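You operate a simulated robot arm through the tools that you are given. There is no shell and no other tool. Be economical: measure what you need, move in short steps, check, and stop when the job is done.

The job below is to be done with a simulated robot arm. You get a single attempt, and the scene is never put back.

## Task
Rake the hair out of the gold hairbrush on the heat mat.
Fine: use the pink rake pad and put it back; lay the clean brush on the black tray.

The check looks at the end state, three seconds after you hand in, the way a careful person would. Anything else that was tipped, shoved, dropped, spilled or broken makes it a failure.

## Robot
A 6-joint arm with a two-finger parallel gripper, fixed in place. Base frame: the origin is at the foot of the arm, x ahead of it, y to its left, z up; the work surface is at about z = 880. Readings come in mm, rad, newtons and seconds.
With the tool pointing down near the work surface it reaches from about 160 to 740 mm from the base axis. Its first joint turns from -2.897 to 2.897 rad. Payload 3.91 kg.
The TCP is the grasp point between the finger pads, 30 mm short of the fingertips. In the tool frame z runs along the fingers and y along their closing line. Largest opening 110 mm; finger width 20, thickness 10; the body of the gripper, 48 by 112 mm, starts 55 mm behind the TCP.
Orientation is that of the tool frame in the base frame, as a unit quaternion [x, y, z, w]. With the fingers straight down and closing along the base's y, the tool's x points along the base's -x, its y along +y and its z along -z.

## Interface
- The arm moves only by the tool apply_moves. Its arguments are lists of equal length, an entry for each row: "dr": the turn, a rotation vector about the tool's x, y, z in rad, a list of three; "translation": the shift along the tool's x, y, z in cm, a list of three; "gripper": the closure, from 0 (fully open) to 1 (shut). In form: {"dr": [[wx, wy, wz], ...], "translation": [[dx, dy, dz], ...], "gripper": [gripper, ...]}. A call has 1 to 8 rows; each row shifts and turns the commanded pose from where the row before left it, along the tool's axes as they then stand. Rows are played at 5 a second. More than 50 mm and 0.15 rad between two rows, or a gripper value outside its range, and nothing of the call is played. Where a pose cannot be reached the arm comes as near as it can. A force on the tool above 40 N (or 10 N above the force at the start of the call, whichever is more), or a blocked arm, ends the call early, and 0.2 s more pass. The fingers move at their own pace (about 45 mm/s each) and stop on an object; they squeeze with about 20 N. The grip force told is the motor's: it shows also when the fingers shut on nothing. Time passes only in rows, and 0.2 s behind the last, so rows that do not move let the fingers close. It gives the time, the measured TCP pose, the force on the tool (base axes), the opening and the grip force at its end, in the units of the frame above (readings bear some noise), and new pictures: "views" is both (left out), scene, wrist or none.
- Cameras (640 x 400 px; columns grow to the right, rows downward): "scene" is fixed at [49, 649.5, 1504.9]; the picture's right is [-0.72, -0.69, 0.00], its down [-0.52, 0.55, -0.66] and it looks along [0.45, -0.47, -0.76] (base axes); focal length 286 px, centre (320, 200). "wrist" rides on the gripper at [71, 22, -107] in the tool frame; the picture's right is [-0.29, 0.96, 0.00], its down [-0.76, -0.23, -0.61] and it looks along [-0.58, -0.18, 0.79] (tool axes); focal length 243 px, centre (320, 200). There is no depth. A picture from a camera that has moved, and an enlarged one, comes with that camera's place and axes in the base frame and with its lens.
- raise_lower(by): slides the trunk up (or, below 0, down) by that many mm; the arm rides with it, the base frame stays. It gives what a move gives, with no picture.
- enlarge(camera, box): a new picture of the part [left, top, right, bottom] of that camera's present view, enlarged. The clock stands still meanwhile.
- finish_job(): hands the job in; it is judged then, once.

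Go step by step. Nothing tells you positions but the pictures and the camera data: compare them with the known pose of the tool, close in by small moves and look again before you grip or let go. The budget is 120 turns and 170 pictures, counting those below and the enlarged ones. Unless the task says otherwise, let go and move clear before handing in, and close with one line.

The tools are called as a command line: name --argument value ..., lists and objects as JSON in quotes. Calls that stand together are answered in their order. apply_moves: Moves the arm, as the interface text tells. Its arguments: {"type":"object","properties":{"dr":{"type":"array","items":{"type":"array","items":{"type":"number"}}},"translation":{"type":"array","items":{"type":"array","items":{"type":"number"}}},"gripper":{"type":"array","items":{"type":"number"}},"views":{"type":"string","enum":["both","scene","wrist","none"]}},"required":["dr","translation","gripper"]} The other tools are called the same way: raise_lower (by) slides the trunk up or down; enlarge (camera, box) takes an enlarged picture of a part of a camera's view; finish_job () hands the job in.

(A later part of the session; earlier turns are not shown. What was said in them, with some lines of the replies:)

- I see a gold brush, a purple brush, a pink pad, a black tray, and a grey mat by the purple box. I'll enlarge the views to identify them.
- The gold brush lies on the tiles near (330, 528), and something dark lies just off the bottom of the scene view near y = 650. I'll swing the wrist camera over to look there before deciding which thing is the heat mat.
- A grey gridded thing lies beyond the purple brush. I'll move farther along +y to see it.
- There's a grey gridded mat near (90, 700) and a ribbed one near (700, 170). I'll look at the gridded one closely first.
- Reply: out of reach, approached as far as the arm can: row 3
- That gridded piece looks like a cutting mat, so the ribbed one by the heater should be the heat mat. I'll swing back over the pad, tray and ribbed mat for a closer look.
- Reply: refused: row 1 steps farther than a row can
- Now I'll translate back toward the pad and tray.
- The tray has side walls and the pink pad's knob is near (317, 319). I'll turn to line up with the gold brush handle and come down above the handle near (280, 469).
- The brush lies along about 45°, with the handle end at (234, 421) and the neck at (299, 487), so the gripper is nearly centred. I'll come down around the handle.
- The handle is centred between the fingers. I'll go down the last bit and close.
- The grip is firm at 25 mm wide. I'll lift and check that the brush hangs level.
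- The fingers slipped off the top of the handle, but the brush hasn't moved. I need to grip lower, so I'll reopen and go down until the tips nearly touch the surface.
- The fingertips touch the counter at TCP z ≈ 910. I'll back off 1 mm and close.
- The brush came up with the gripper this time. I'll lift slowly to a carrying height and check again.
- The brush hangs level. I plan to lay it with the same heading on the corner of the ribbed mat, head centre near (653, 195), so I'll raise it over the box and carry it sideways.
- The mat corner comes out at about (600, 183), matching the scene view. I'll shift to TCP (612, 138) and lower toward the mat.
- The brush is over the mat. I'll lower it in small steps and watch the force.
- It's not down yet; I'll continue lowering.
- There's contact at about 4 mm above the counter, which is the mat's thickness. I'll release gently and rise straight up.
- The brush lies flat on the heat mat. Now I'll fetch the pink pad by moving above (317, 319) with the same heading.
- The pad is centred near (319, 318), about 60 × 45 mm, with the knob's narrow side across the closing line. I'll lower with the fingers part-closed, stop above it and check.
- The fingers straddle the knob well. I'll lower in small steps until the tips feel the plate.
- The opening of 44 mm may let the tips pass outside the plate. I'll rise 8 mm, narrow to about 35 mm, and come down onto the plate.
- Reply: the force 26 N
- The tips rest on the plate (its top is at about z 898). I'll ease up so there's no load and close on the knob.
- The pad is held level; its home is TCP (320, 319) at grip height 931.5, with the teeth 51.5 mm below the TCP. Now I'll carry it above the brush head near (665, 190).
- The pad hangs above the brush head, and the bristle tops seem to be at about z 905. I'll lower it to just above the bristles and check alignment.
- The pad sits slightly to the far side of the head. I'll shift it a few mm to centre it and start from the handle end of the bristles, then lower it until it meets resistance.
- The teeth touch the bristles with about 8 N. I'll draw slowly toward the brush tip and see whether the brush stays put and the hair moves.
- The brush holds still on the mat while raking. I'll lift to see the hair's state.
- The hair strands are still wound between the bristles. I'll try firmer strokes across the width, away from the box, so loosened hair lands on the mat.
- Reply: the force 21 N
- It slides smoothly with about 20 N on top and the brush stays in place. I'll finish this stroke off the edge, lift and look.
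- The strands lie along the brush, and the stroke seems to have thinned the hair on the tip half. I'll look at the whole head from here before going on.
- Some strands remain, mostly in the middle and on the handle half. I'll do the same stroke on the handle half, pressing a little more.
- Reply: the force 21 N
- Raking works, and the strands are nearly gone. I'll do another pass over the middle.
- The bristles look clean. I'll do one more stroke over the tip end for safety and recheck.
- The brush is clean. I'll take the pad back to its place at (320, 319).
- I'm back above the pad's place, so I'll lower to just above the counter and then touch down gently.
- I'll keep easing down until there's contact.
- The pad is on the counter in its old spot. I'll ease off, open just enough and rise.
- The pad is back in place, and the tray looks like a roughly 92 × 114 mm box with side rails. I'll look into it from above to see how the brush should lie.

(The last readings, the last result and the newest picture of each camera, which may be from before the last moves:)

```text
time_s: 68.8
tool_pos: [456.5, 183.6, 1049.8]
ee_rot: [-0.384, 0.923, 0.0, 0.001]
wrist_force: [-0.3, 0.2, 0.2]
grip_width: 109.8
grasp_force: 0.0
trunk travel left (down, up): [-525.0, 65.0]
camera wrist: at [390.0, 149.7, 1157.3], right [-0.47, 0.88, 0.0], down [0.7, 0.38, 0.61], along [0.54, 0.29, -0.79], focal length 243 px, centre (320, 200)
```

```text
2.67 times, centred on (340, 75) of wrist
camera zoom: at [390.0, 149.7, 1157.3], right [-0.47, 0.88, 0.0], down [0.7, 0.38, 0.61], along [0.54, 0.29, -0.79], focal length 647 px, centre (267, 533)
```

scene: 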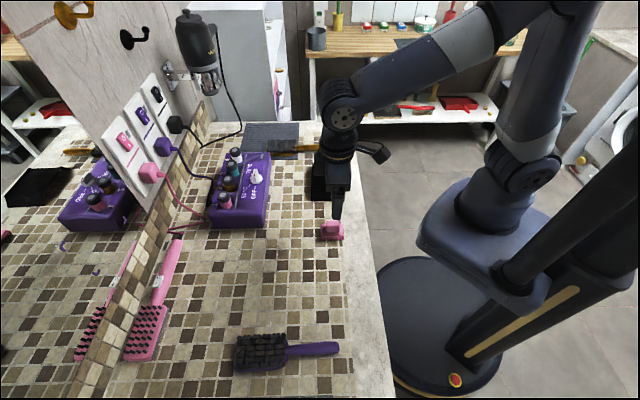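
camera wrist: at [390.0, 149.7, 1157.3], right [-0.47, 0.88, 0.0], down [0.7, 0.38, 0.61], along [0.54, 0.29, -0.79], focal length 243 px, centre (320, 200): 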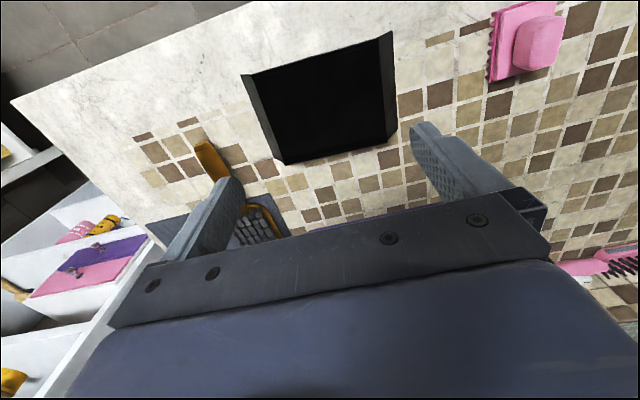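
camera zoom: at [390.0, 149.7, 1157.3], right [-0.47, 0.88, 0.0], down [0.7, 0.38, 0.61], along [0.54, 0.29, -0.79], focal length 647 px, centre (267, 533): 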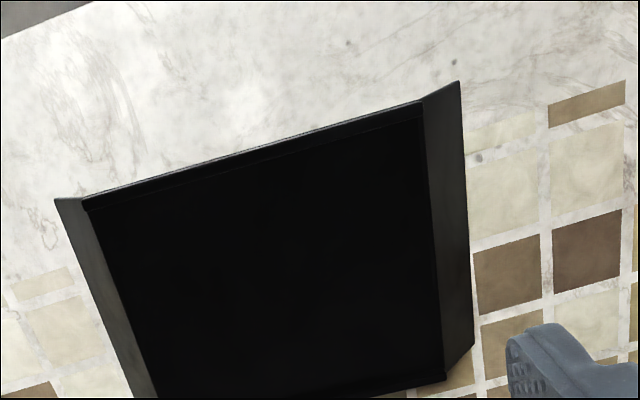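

The tray is low, about 92 × 150 mm, with sloped ends and rails along its long sides, centred near (420, 158). The brush should lie along its long axis, so I'll go back over the brush handle first.

apply_moves --dr '[[0, 0, 0], [0, 0, 0], [0, 0, 0], [0, 0, 0], [0, 0, 0], [0, 0, 0], [0, 0, 0]]' --translation '[[-1.96, -3.57, 0], [-1.96, -3.57, 0], [-1.96, -3.57, 0], [-1.96, -3.57, 0], [0, 0, 4], [0, 0, 3], [0, 0, 2]]' --gripper '[0, 0, 0, 0, 0.1, 0.2, 0.3]' --views "both"

enlarge --camera "scene" --box '[230, 100, 350, 175]'

```text
time_s: 70.4
tool_pos: [611.2, 139.3, 958.1]
ee_rot: [-0.384, 0.924, 0.0, 0.0]
wrist_force: [0.0, -0.6, -0.6]
grip_width: 76.9
grasp_force: 0.0
trunk travel left (down, up): [-525.0, 65.0]
camera wrist: at [546.3, 104.9, 1066.0], right [-0.47, 0.88, 0.0], down [0.7, 0.38, 0.61], along [0.54, 0.29, -0.79], focal length 243 px, centre (320, 200)
```

scene: 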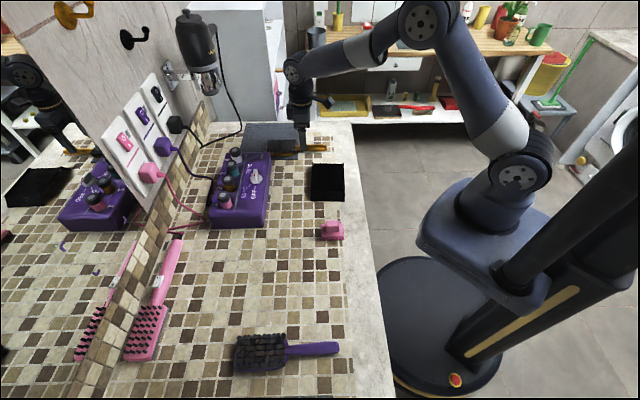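
wrist: 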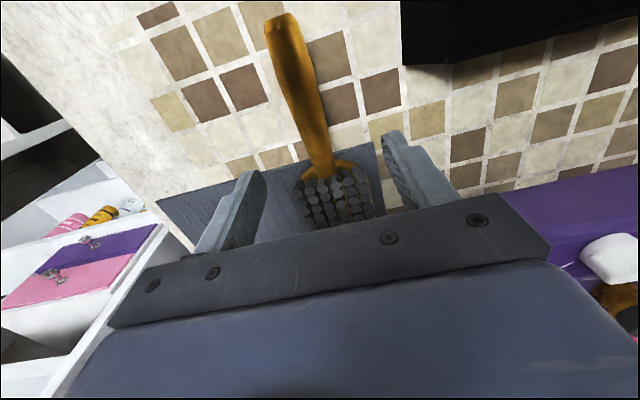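

```text
5.33 times, centred on (290, 138) of scene
camera zoom: at [49.0, 649.5, 1504.9], right [-0.72, -0.69, 0.0], down [-0.52, 0.55, -0.66], along [0.45, -0.47, -0.76], focal length 1525 px, centre (480, 533)
```

zoom: 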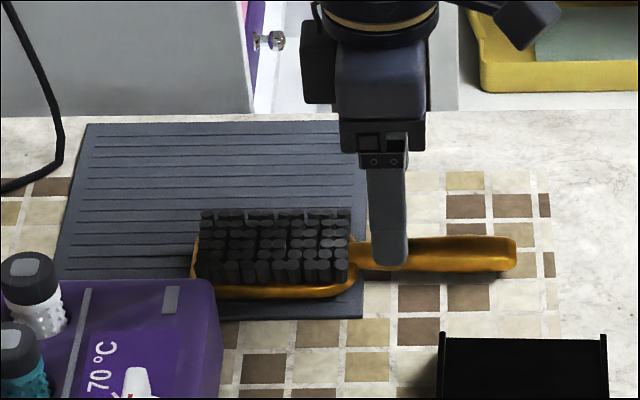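

The brush hasn't moved and is centred between the fingers. I'll go down and grip at the same depth as before.

apply_moves --dr '[[0, 0, 0], [0, 0, 0], [0, 0, 0], [0, 0, 0], [0, 0, 0], [0, 0, 0], [0, 0, 0], [0, 0, 0]]' --translation '[[-0.1, 0, 2], [0, 0, 1.5], [0, 0, 0.6], [0, 0, 0.3], [0, 0, 0], [0, 0, 0], [0, 0, 0], [0, 0, 0]]' --gripper '[0.3, 0.3, 0.3, 0.3, 0.7, 1, 1, 1]' --views "none"

apply_moves --dr '[[0, 0, 0], [0, 0, 0], [0, 0, 0], [0, 0, 0], [0, 0, 0], [0, 0, 0], [0, 0, 0]]' --translation '[[0, 0, 0], [0, 0, -0.7], [0, 0, -1.5], [0, 0, -1.5], [0, 0, -1.5], [0, 0, -1.5], [0, 0, -1.5]]' --gripper '[1, 1, 1, 1, 1, 1, 1]' --views "both"

```text
time_s: 72.2
tool_pos: [611.6, 139.1, 915.8]
ee_rot: [-0.384, 0.923, 0.0, 0.001]
wrist_force: [0.6, -0.1, 0.6]
grip_width: 25.1
grasp_force: 20.0
trunk travel left (down, up): [-525.0, 65.0]
```

```text
time_s: 73.8
tool_pos: [612.1, 138.9, 995.9]
ee_rot: [-0.384, 0.923, 0.001, 0.0]
wrist_force: [0.5, -0.3, -1.0]
grip_width: 25.1
grasp_force: 19.9
trunk travel left (down, up): [-525.0, 65.0]
camera wrist: at [546.2, 104.4, 1104.3], right [-0.47, 0.88, 0.0], down [0.7, 0.38, 0.61], along [0.53, 0.29, -0.79], focal length 243 px, centre (320, 200)
```

scene: 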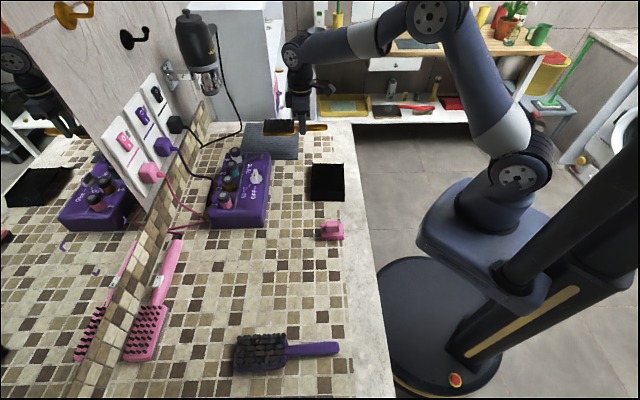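
wrist: 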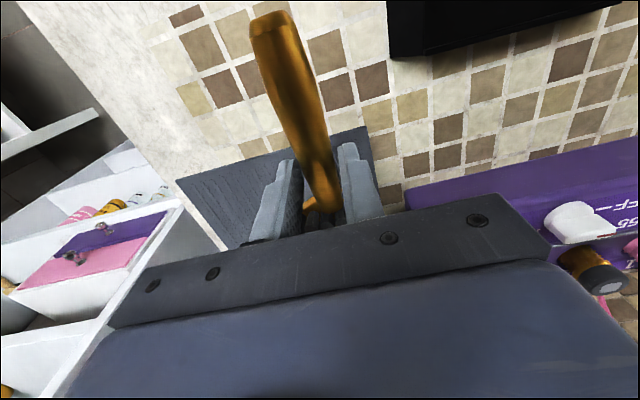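

The brush is lifted securely. I'll raise it more, move toward the tray and then turn it 90° so it aligns with the tray's long axis.

apply_moves --dr '[[0, 0, 0], [0, 0, 0], [0, 0, 0], [0, 0, 0], [0, 0, 0], [0, 0, 0], [0, 0, 0], [0, 0, 0]]' --translation '[[0, 0, -3], [0, 0, -3], [1.5, 2.3, 0], [2.1, 3.2, 0], [2.1, 3.2, 0], [2.1, 3.2, 0], [2.1, 3.2, 0], [0.7, 1.4, 0]]' --gripper '[1, 1, 1, 1, 1, 1, 1, 1]' --views "none"

apply_moves --dr '[[0, 0, 0.13], [0, 0, 0.13], [0, 0, 0.13], [0, 0, 0.13], [0, 0, 0.13], [0, 0, 0.13], [0, 0, 0.13], [0, 0, 0.13]]' --translation '[[0, 0, 0], [0, 0, 0], [0, 0, 0], [0, 0, 0], [0, 0, 0], [0, 0, 0], [0, 0, 0], [0, 0, 0]]' --gripper '[1, 1, 1, 1, 1, 1, 1, 1]' --views "none"

apply_moves --dr '[[0, 0, 0.13], [0, 0, 0.13], [0, 0, 0.13], [0, 0, 0.13], [0, 0, 0.0]]' --translation '[[0, 0, 0], [0, 0, 0], [0, 0, 0], [0, 0, 0], [0, 0, 0]]' --gripper '[1, 1, 1, 1, 1]' --views "both"

```text
time_s: 75.6
tool_pos: [418.1, 180.2, 1055.2]
ee_rot: [-0.383, 0.924, 0.0, -0.001]
wrist_force: [0.3, -0.2, -1.3]
grip_width: 24.9
grasp_force: 20.2
trunk travel left (down, up): [-525.0, 65.0]
```

```text
time_s: 77.4
tool_pos: [420.0, 181.9, 1057.0]
ee_rot: [0.127, 0.992, 0.0, 0.0]
wrist_force: [0.1, 0.1, -1.2]
grip_width: 24.9
grasp_force: 20.4
trunk travel left (down, up): [-525.0, 65.0]
```

```text
time_s: 78.6
tool_pos: [420.0, 181.5, 1056.4]
ee_rot: [0.378, 0.926, -0.001, 0.0]
wrist_force: [0.2, 0.6, -1.5]
grip_width: 25.0
grasp_force: 19.7
trunk travel left (down, up): [-525.0, 65.0]
camera wrist: at [383.9, 247.2, 1165.1], right [0.88, 0.48, 0.0], down [0.38, -0.7, 0.61], along [0.29, -0.53, -0.79], focal length 243 px, centre (320, 200)
```

scene: 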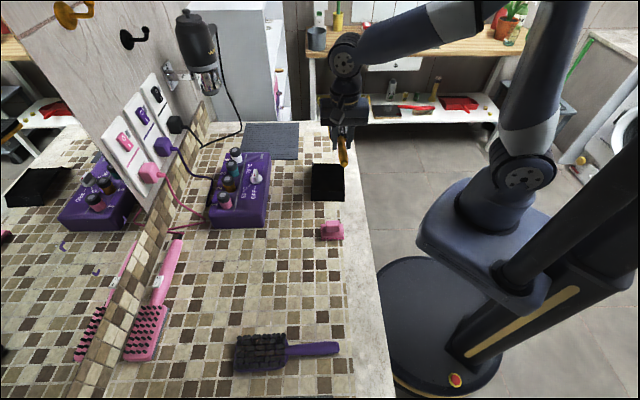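
wrist: 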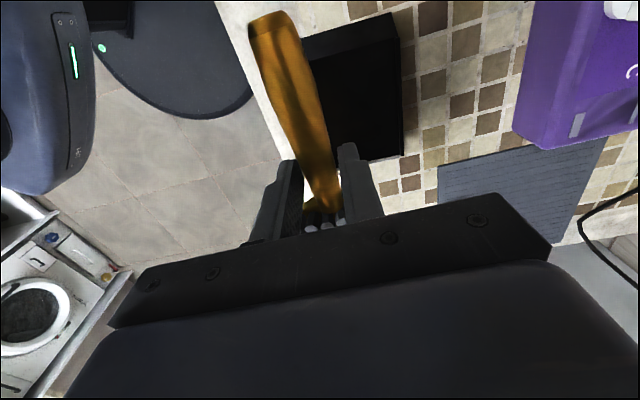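

The tray's centre is really near (455, 192) from this view. I'll shift to TCP (427, 221), so the head lies on the tray, and lower partway.

apply_moves --dr '[[0, 0, 0], [0, 0, 0], [0, 0, 0], [0, 0, 0]]' --translation '[[1.1, 1.65, 0], [1.1, 1.65, 0], [0, 0, 4], [0, 0, 3.5]]' --gripper '[1, 1, 1, 1]' --views "both"

enlarge --camera "scene" --box '[280, 130, 376, 210]'

```text
time_s: 79.6
tool_pos: [426.8, 218.9, 982.4]
ee_rot: [0.378, 0.926, -0.001, 0.0]
wrist_force: [0.4, -0.2, -0.4]
grip_width: 25.0
grasp_force: 19.6
trunk travel left (down, up): [-525.0, 65.0]
camera wrist: at [391.0, 284.2, 1090.4], right [0.88, 0.48, 0.0], down [0.38, -0.7, 0.61], along [0.29, -0.53, -0.79], focal length 243 px, centre (320, 200)
```

scene: 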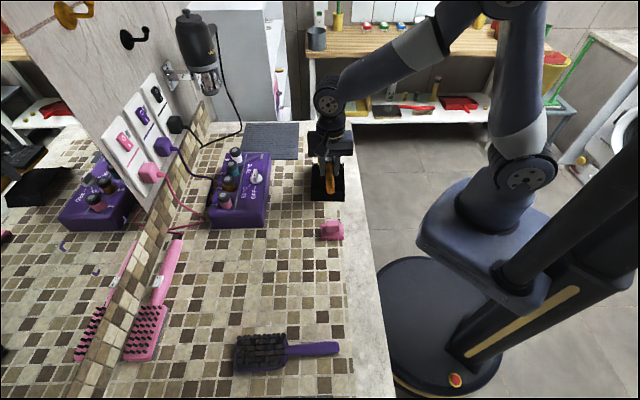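
wrist: 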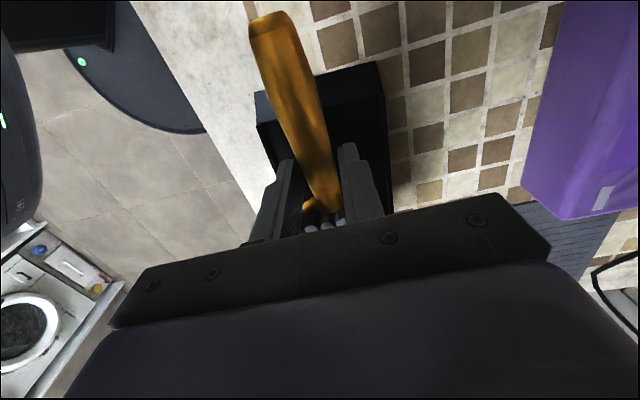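

```text
5.00 times, centred on (328, 170) of scene
camera zoom: at [49.0, 649.5, 1504.9], right [-0.72, -0.69, 0.0], down [-0.52, 0.55, -0.66], along [0.45, -0.47, -0.76], focal length 1429 px, centre (280, 350)
```

zoom: 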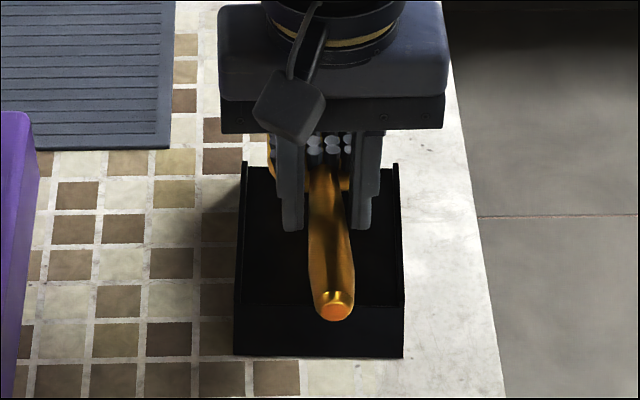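

The brush lines up with the tray to within about 4 mm. I'll shift that 4 mm and lower further with a check.

apply_moves --dr '[[0, 0, 0.015], [0, 0, 0], [0, 0, 0]]' --translation '[[0, 0.4, 1.5], [0, 0, 1.5], [0, 0, 0.8]]' --gripper '[1, 1, 1]' --views "none"

enlarge --camera "scene" --box '[288, 145, 368, 195]'

enlarge --camera "wrist" --box '[200, 0, 440, 220]'

```text
time_s: 80.4
tool_pos: [428.9, 222.4, 944.5]
ee_rot: [0.384, 0.923, 0.0, 0.0]
wrist_force: [0.4, 0.3, -1.6]
grip_width: 25.1
grasp_force: 19.8
trunk travel left (down, up): [-525.0, 65.0]
```

```text
8.00 times, centred on (328, 170) of scene
camera zoom: at [49.0, 649.5, 1504.9], right [-0.72, -0.69, 0.0], down [-0.52, 0.55, -0.66], along [0.45, -0.47, -0.76], focal length 2287 px, centre (256, 440)
```

zoom: 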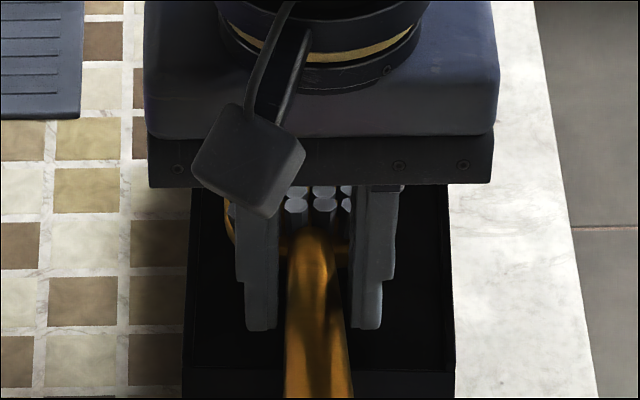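

```text
1.82 times, centred on (320, 110) of wrist
camera zoom: at [394.5, 289.4, 1051.7], right [0.88, 0.47, 0.0], down [0.37, -0.7, 0.61], along [0.28, -0.54, -0.79], focal length 441 px, centre (320, 364)
```

zoom: 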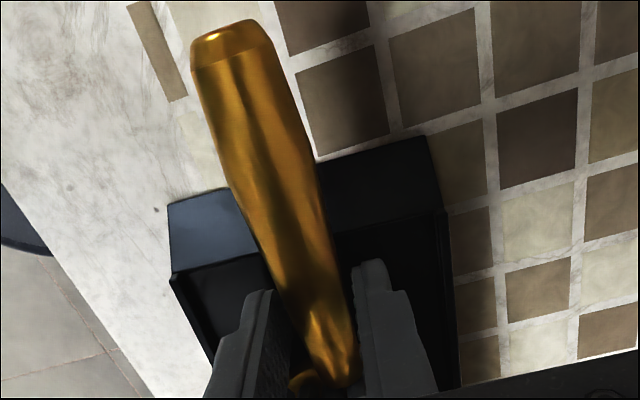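

The brush is centred between the rails. I'll lower in small steps until it touches.

apply_moves --dr '[[0, 0, 0], [0, 0, 0], [0, 0, 0], [0, 0, 0]]' --translation '[[0, 0, 0.4], [0, 0, 0.3], [0, 0, 0.3], [0, 0, 0.2]]' --gripper '[1, 1, 1, 1]' --views "none"

```text
time_s: 81.4
tool_pos: [428.8, 223.2, 934.6]
ee_rot: [0.385, 0.923, 0.001, 0.001]
wrist_force: [0.1, 0.4, 22.4]
grip_width: 25.2
grasp_force: 19.9
trunk travel left (down, up): [-525.0, 65.0]
```

Contact already, at about z 903 beneath the brush. I'll ease up slightly and look at what it rests on.

apply_moves --dr '[[0, 0, 0], [0, 0, 0]]' --translation '[[0, 0, -0.25], [0, 0, 0]]' --gripper '[1, 1]' --views "both"

enlarge --camera "scene" --box '[288, 155, 368, 205]'

enlarge --camera "wrist" --box '[200, 0, 440, 220]'

```text
time_s: 82.0
tool_pos: [429.6, 221.6, 934.1]
ee_rot: [0.384, 0.923, -0.001, 0.0]
wrist_force: [0.1, 1.3, 3.6]
grip_width: 25.1
grasp_force: 20.0
trunk travel left (down, up): [-525.0, 65.0]
camera wrist: at [394.9, 289.6, 1042.2], right [0.88, 0.47, 0.0], down [0.37, -0.7, 0.61], along [0.28, -0.54, -0.79], focal length 243 px, centre (320, 200)
```

scene: 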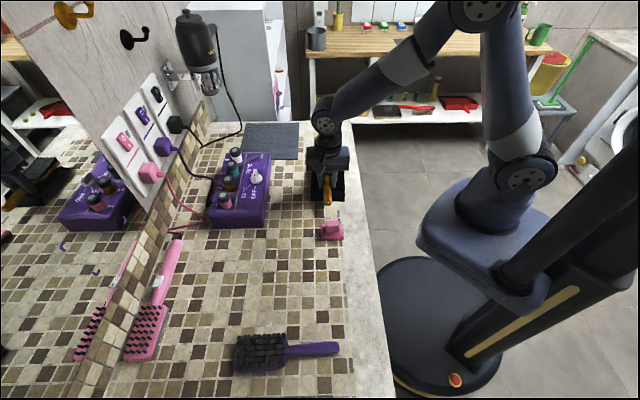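
wrist: 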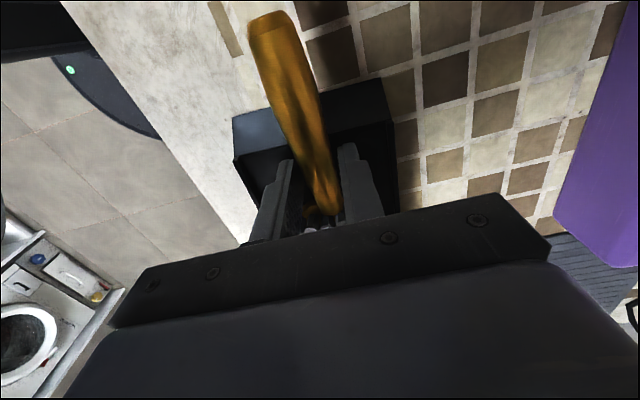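

```text
8.00 times, centred on (328, 180) of scene
camera zoom: at [49.0, 649.5, 1504.9], right [-0.72, -0.69, 0.0], down [-0.52, 0.55, -0.66], along [0.45, -0.47, -0.76], focal length 2287 px, centre (256, 360)
```

zoom: 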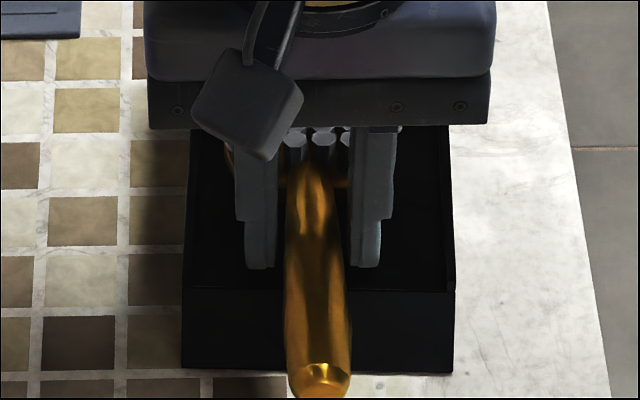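

```text
1.82 times, centred on (320, 110) of wrist
camera zoom: at [394.9, 289.6, 1042.2], right [0.88, 0.47, 0.0], down [0.37, -0.7, 0.61], along [0.28, -0.54, -0.79], focal length 441 px, centre (320, 364)
```

zoom: 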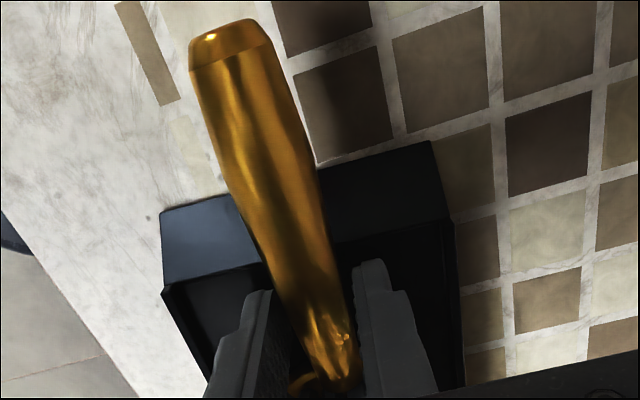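

It's level and lightly loaded, resting across the tray's edges. I'll lift 4 mm, move 8 mm farther onto the tray for a surer rest, and lower again.

apply_moves --dr '[[0, 0, 0], [0, 0, 0], [0, 0, 0], [0, 0, 0], [0, 0, 0], [0, 0, 0]]' --translation '[[0, 0, -0.5], [-0.8, 0, 0], [0, 0, 0.3], [0, 0, 0.15], [0, 0, 0.1], [0, 0, 0]]' --gripper '[1, 1, 1, 1, 1, 1]' --views "none"

```text
time_s: 83.4
tool_pos: [436.1, 217.0, 936.0]
ee_rot: [0.384, 0.923, 0.0, 0.0]
wrist_force: [-0.3, 0.2, -1.4]
grip_width: 25.0
grasp_force: 20.4
trunk travel left (down, up): [-525.0, 65.0]
```

apply_moves --dr '[[0, 0, 0], [0, 0, 0], [0, 0, 0]]' --translation '[[0, 0, 0.1], [0, 0, 0.1], [0, 0, 0]]' --gripper '[1, 1, 1]' --views "none"

```text
time_s: 84.2
tool_pos: [435.4, 217.1, 934.3]
ee_rot: [0.384, 0.923, 0.003, 0.001]
wrist_force: [1.2, 0.0, 14.0]
grip_width: 24.9
grasp_force: 20.1
trunk travel left (down, up): [-525.0, 65.0]
```

The brush is in contact. I'll release gently within the rails and rise a little to see how it rests.

apply_moves --dr '[[0, 0, 0], [0, 0, 0], [0, 0, 0], [0, 0, 0], [0, 0, 0], [0, 0, 0], [0, 0, 0]]' --translation '[[0, 0, -0.1], [0, 0, 0], [0, 0, 0], [0, 0, 0], [0, 0, -2], [0, 0, -4], [0, 0, -4]]' --gripper '[0.77, 0.7, 0.6, 0.55, 0.55, 0.5, 0.5]' --views "both"

enlarge --camera "scene" --box '[280, 140, 376, 210]'

enlarge --camera "wrist" --box '[200, 0, 440, 200]'

```text
time_s: 85.8
tool_pos: [434.1, 217.2, 1034.0]
ee_rot: [0.385, 0.923, -0.001, -0.001]
wrist_force: [-0.3, 0.0, 0.5]
grip_width: 54.8
grasp_force: 0.1
trunk travel left (down, up): [-525.0, 65.0]
camera wrist: at [399.8, 283.6, 1141.6], right [0.88, 0.47, 0.0], down [0.37, -0.7, 0.61], along [0.28, -0.54, -0.79], focal length 243 px, centre (320, 200)
```

scene: 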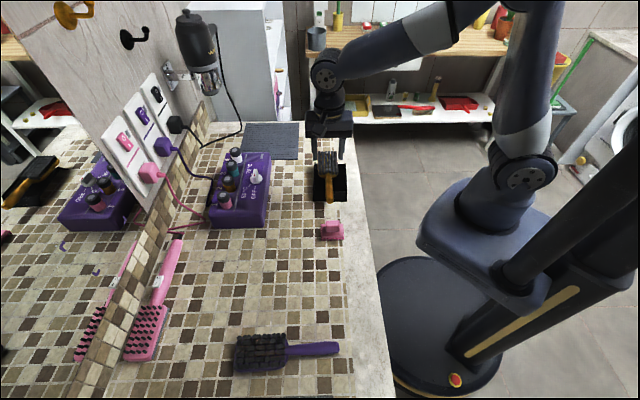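
wrist: 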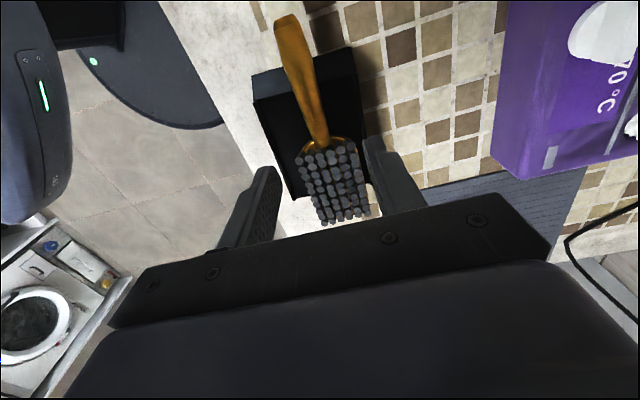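

```text
5.71 times, centred on (328, 175) of scene
camera zoom: at [49.0, 649.5, 1504.9], right [-0.72, -0.69, 0.0], down [-0.52, 0.55, -0.66], along [0.45, -0.47, -0.76], focal length 1634 px, centre (274, 343)
```

zoom: 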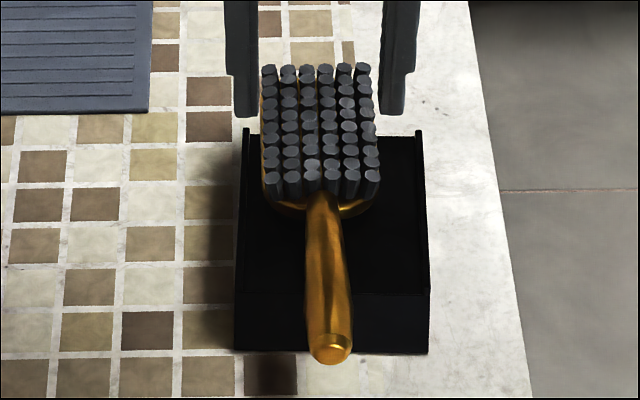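

```text
2.00 times, centred on (320, 100) of wrist
camera zoom: at [399.8, 283.6, 1141.6], right [0.88, 0.47, 0.0], down [0.37, -0.7, 0.61], along [0.28, -0.54, -0.79], focal length 485 px, centre (320, 400)
```

zoom: 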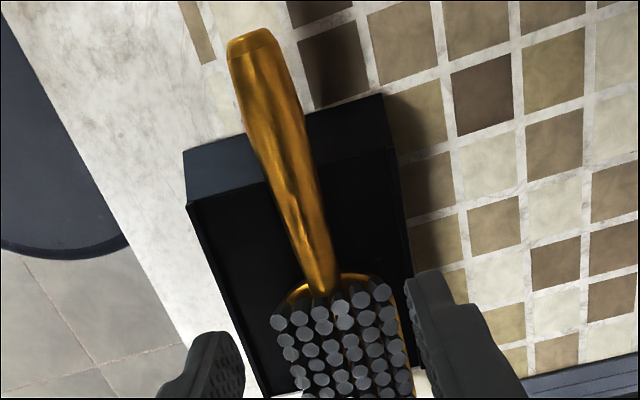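

The brush rests level, but it's about 11 mm off-centre and half of the head overhangs the far end. I'll regrip it and move it so the whole head lies on the tray.

apply_moves --dr '[[0, 0, 0], [0, 0, 0], [0, 0, 0], [0, 0, 0], [0, 0, 0], [0, 0, 0], [0, 0, 0], [0, 0, 0]]' --translation '[[0, 0, 4], [0, 0, 4], [0, 0, 1.5], [0, 0, 0.4], [0, 0, 0], [0, 0, 0], [0, 0, 0], [0, 0, 0]]' --gripper '[0.5, 0.5, 0.5, 0.5, 0.75, 1, 1, 1]' --views "none"

apply_moves --dr '[[0, 0, 0], [0, 0, 0], [0, 0, 0], [0, 0, 0]]' --translation '[[0, 0, -0.5], [0, 0, -1], [0, 0, -1], [0, 0, 0]]' --gripper '[1, 1, 1, 1]' --views "scene"

enlarge --camera "scene" --box '[280, 140, 376, 210]'

```text
time_s: 87.0
tool_pos: [439.8, 220.3, 939.6]
ee_rot: [0.385, 0.923, 0.007, 0.005]
wrist_force: [0.4, 2.8, 16.3]
grip_width: 35.0
grasp_force: 12.3
trunk travel left (down, up): [-525.0, 65.0]
stopped in row 6: the force on the tool passed its limit (the readings are from after the stop); the commanded pose is now the measured one
```

```text
time_s: 88.0
tool_pos: [438.2, 219.3, 963.9]
ee_rot: [0.385, 0.923, 0.006, 0.004]
wrist_force: [0.8, -0.4, -1.1]
grip_width: 25.0
grasp_force: 20.1
trunk travel left (down, up): [-525.0, 65.0]
```

scene: 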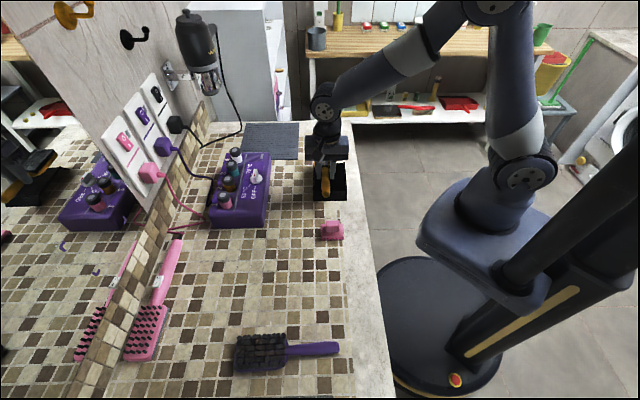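

```text
5.71 times, centred on (328, 175) of scene
camera zoom: at [49.0, 649.5, 1504.9], right [-0.72, -0.69, 0.0], down [-0.52, 0.55, -0.66], along [0.45, -0.47, -0.76], focal length 1634 px, centre (274, 343)
```

zoom: 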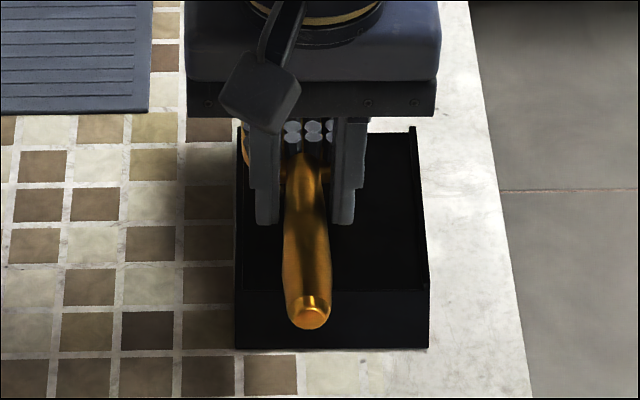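

The gripper touched something on the way down and stopped, but it does hold the brush, and the tray moved only a couple of mm at most. I'll fix the slight tilt and move the brush to sit centred with the head fully over the tray.

apply_moves --dr '[[0.014, 0.003, 0], [0, 0, 0], [0, 0, 0], [0, 0, 0]]' --translation '[[0, 0, 0], [1.2, -0.5, 0], [1.2, -0.5, 0], [1.1, -0.35, 0]]' --gripper '[1, 1, 1, 1]' --views "wrist"

enlarge --camera "scene" --box '[280, 140, 376, 210]'

enlarge --camera "wrist" --box '[200, 0, 440, 220]'

```text
time_s: 89.0
tool_pos: [404.7, 236.3, 963.7]
ee_rot: [0.385, 0.923, 0.0, 0.0]
wrist_force: [-0.6, 0.4, -0.7]
grip_width: 24.8
grasp_force: 20.1
trunk travel left (down, up): [-525.0, 65.0]
camera wrist: at [370.1, 302.4, 1070.9], right [0.88, 0.47, 0.0], down [0.37, -0.7, 0.61], along [0.28, -0.54, -0.79], focal length 243 px, centre (320, 200)
```

wrist: 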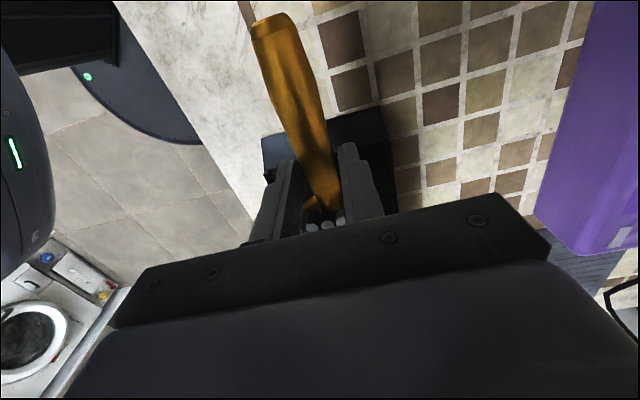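

```text
5.71 times, centred on (328, 175) of scene
camera zoom: at [49.0, 649.5, 1504.9], right [-0.72, -0.69, 0.0], down [-0.52, 0.55, -0.66], along [0.45, -0.47, -0.76], focal length 1634 px, centre (274, 343)
```

zoom: 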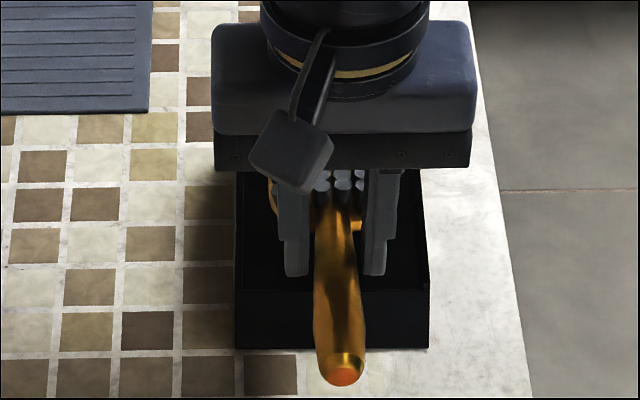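

```text
1.82 times, centred on (320, 110) of wrist
camera zoom: at [370.1, 302.4, 1070.9], right [0.88, 0.47, 0.0], down [0.37, -0.7, 0.61], along [0.28, -0.54, -0.79], focal length 441 px, centre (320, 364)
```

zoom: 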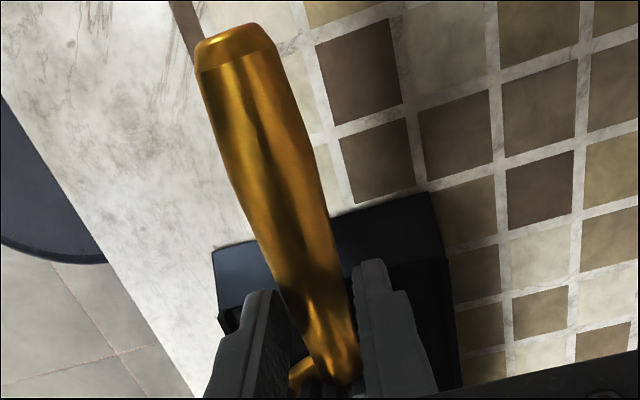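

The brush is now centred over the tray. I'll lower slowly to contact.

apply_moves --dr '[[0, 0, 0], [0, 0, 0], [0, 0, 0], [0, 0, 0]]' --translation '[[0, 0, 1], [0, 0, 0.8], [0, 0, 0.3], [0, 0, 0]]' --gripper '[1, 1, 1, 1]' --views "none"

apply_moves --dr '[[0, 0, 0], [0, 0, 0], [0, 0, 0]]' --translation '[[0, 0, 0.15], [0, 0, 0.15], [0, 0, 0]]' --gripper '[1, 1, 1]' --views "none"

```text
time_s: 90.0
tool_pos: [406.1, 235.8, 941.3]
ee_rot: [0.384, 0.923, -0.001, -0.001]
wrist_force: [0.8, 0.1, -1.0]
grip_width: 25.0
grasp_force: 19.8
trunk travel left (down, up): [-525.0, 65.0]
```

```text
time_s: 90.8
tool_pos: [404.8, 235.0, 939.8]
ee_rot: [0.384, 0.923, -0.001, -0.001]
wrist_force: [0.6, 0.7, -0.6]
grip_width: 25.0
grasp_force: 20.8
trunk travel left (down, up): [-525.0, 65.0]
```

apply_moves --dr '[[0, 0, 0], [0, 0, 0], [0, 0, 0]]' --translation '[[0, 0, 0.1], [0, 0, 0.1], [0, 0, 0]]' --gripper '[1, 1, 1]' --views "none"

apply_moves --dr '[[0, 0, 0], [0, 0, 0], [0, 0, 0]]' --translation '[[0, 0, 0.1], [0, 0, 0.1], [0, 0, 0]]' --gripper '[1, 1, 1]' --views "none"

```text
time_s: 91.6
tool_pos: [404.3, 234.4, 938.6]
ee_rot: [0.384, 0.923, 0.001, 0.0]
wrist_force: [-0.4, -3.2, 15.7]
grip_width: 24.9
grasp_force: 20.0
trunk travel left (down, up): [-525.0, 65.0]
```

```text
time_s: 92.4
tool_pos: [404.6, 234.7, 936.6]
ee_rot: [0.383, 0.924, 0.0, 0.0]
wrist_force: [1.0, 1.1, 17.6]
grip_width: 25.3
grasp_force: 19.5
trunk travel left (down, up): [-525.0, 65.0]
```

It's seated. I'll relieve the load, open gently within the rails, and rise.

apply_moves --dr '[[0, 0, 0], [0, 0, 0], [0, 0, 0], [0, 0, 0], [0, 0, 0], [0, 0, 0], [0, 0, 0], [0, 0, 0]]' --translation '[[0, 0, -0.25], [0, 0, 0], [0, 0, 0], [0, 0, 0], [0, 0, 0], [0, 0, -2], [0, 0, -4], [0, 0, -4]]' --gripper '[1, 0.77, 0.7, 0.6, 0.55, 0.55, 0.5, 0.5]' --views "both"

enlarge --camera "scene" --box '[280, 140, 376, 210]'

enlarge --camera "wrist" --box '[200, 0, 440, 200]'

```text
time_s: 94.2
tool_pos: [402.9, 234.2, 1037.3]
ee_rot: [0.384, 0.923, 0.0, 0.001]
wrist_force: [0.6, -0.7, -0.5]
grip_width: 54.8
grasp_force: 0.0
trunk travel left (down, up): [-525.0, 65.0]
camera wrist: at [368.0, 301.0, 1145.0], right [0.88, 0.47, 0.0], down [0.37, -0.7, 0.61], along [0.28, -0.54, -0.79], focal length 243 px, centre (320, 200)
```

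scene: 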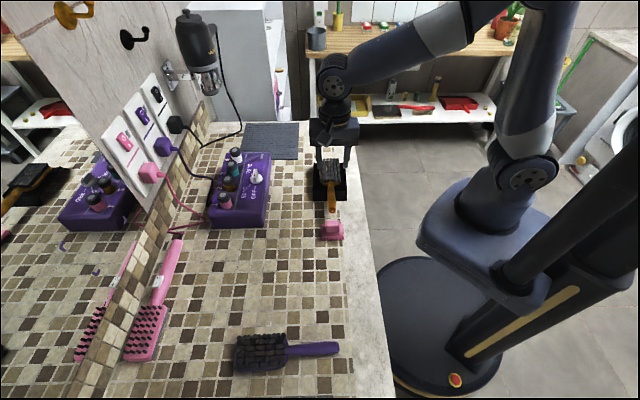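
wrist: 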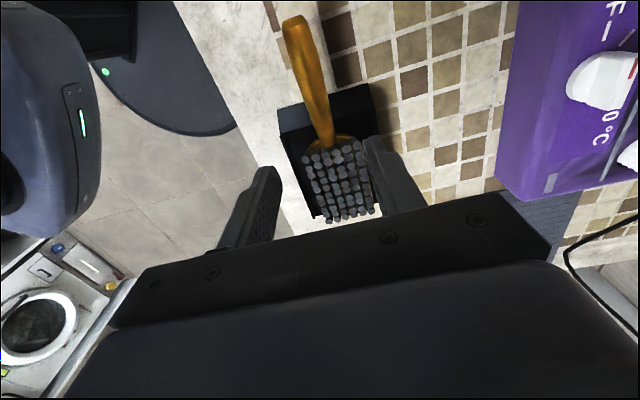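

```text
5.71 times, centred on (328, 175) of scene
camera zoom: at [49.0, 649.5, 1504.9], right [-0.72, -0.69, 0.0], down [-0.52, 0.55, -0.66], along [0.45, -0.47, -0.76], focal length 1634 px, centre (274, 343)
```

zoom: 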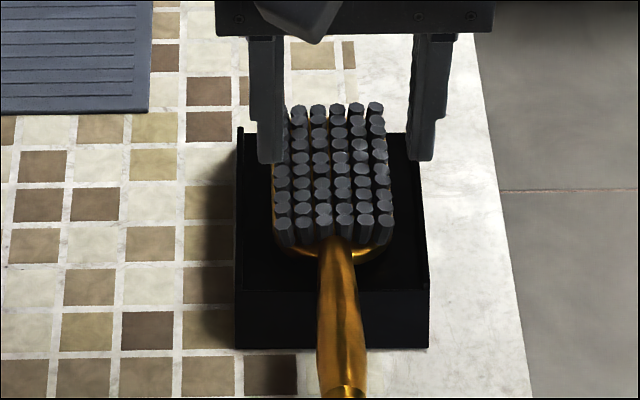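

```text
2.00 times, centred on (320, 100) of wrist
camera zoom: at [368.0, 301.0, 1145.0], right [0.88, 0.47, 0.0], down [0.37, -0.7, 0.61], along [0.28, -0.54, -0.79], focal length 485 px, centre (320, 400)
```

zoom: 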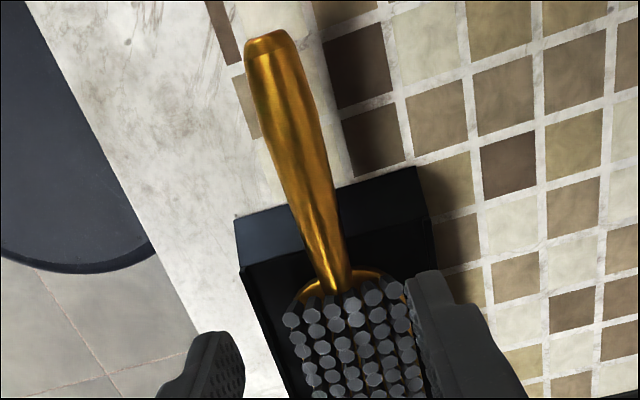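

The clean brush now lies on the tray with its whole head inside. I'll retreat upward and inspect everything from clear.

apply_moves --dr '[[0, 0, 0], [0, 0, 0], [0, 0, 0], [0, 0, 0], [0, 0, 0], [0, 0, 0]]' --translation '[[0, 0, -4], [0, 0, -4], [0, 0, -4], [3, 3, 0], [3, 3, 0], [3, 3, 0]]' --gripper '[0.5, 0.5, 0.5, 0, 0, 0]' --views "both"

enlarge --camera "scene" --box '[280, 150, 380, 250]'

enlarge --camera "scene" --box '[190, 110, 350, 210]'

```text
time_s: 95.6
tool_pos: [404.3, 361.6, 1157.8]
ee_rot: [0.384, 0.923, -0.001, 0.0]
wrist_force: [-0.1, -0.6, -0.1]
grip_width: 109.9
grasp_force: 0.0
trunk travel left (down, up): [-525.0, 65.0]
camera wrist: at [370.5, 428.8, 1265.9], right [0.88, 0.47, 0.0], down [0.37, -0.7, 0.61], along [0.28, -0.54, -0.79], focal length 243 px, centre (320, 200)
```

scene: 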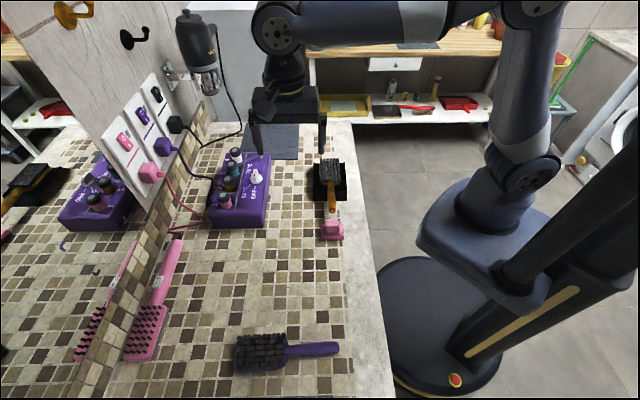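
wrist: 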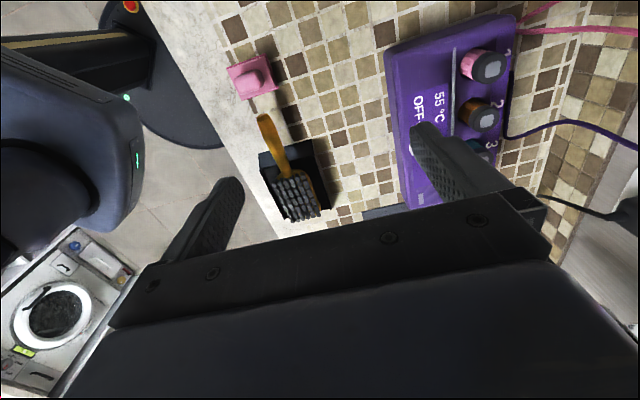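

```text
4.00 times, centred on (330, 200) of scene
camera zoom: at [49.0, 649.5, 1504.9], right [-0.72, -0.69, 0.0], down [-0.52, 0.55, -0.66], along [0.45, -0.47, -0.76], focal length 1144 px, centre (280, 200)
```

zoom: 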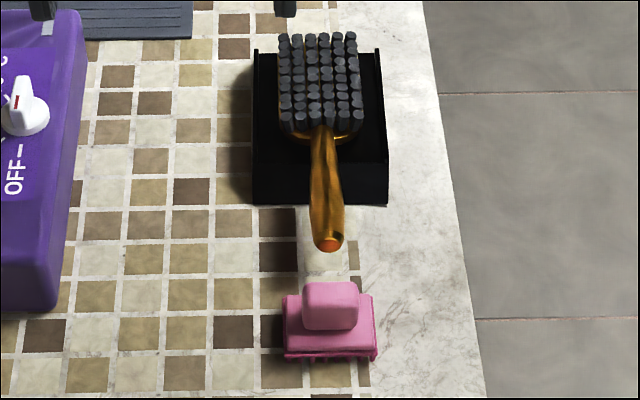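

```text
4.00 times, centred on (270, 160) of scene
camera zoom: at [49.0, 649.5, 1504.9], right [-0.72, -0.69, 0.0], down [-0.52, 0.55, -0.66], along [0.45, -0.47, -0.76], focal length 1144 px, centre (520, 360)
```

zoom: 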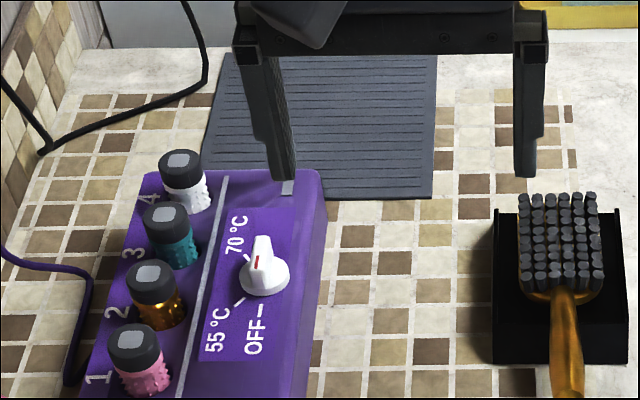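

The brush is clean and lies steady on the black tray, the pink pad is back in its place, and nothing else looks disturbed. The arm is clear, so I'm handing in.

finish_job

```text
The job is handed in.
```

I raked the gold brush clean on the heat mat, put the pink pad back within a few mm of where it was, and laid the brush on the black tray. Setting the brush down shifted the tray by about 7 mm.
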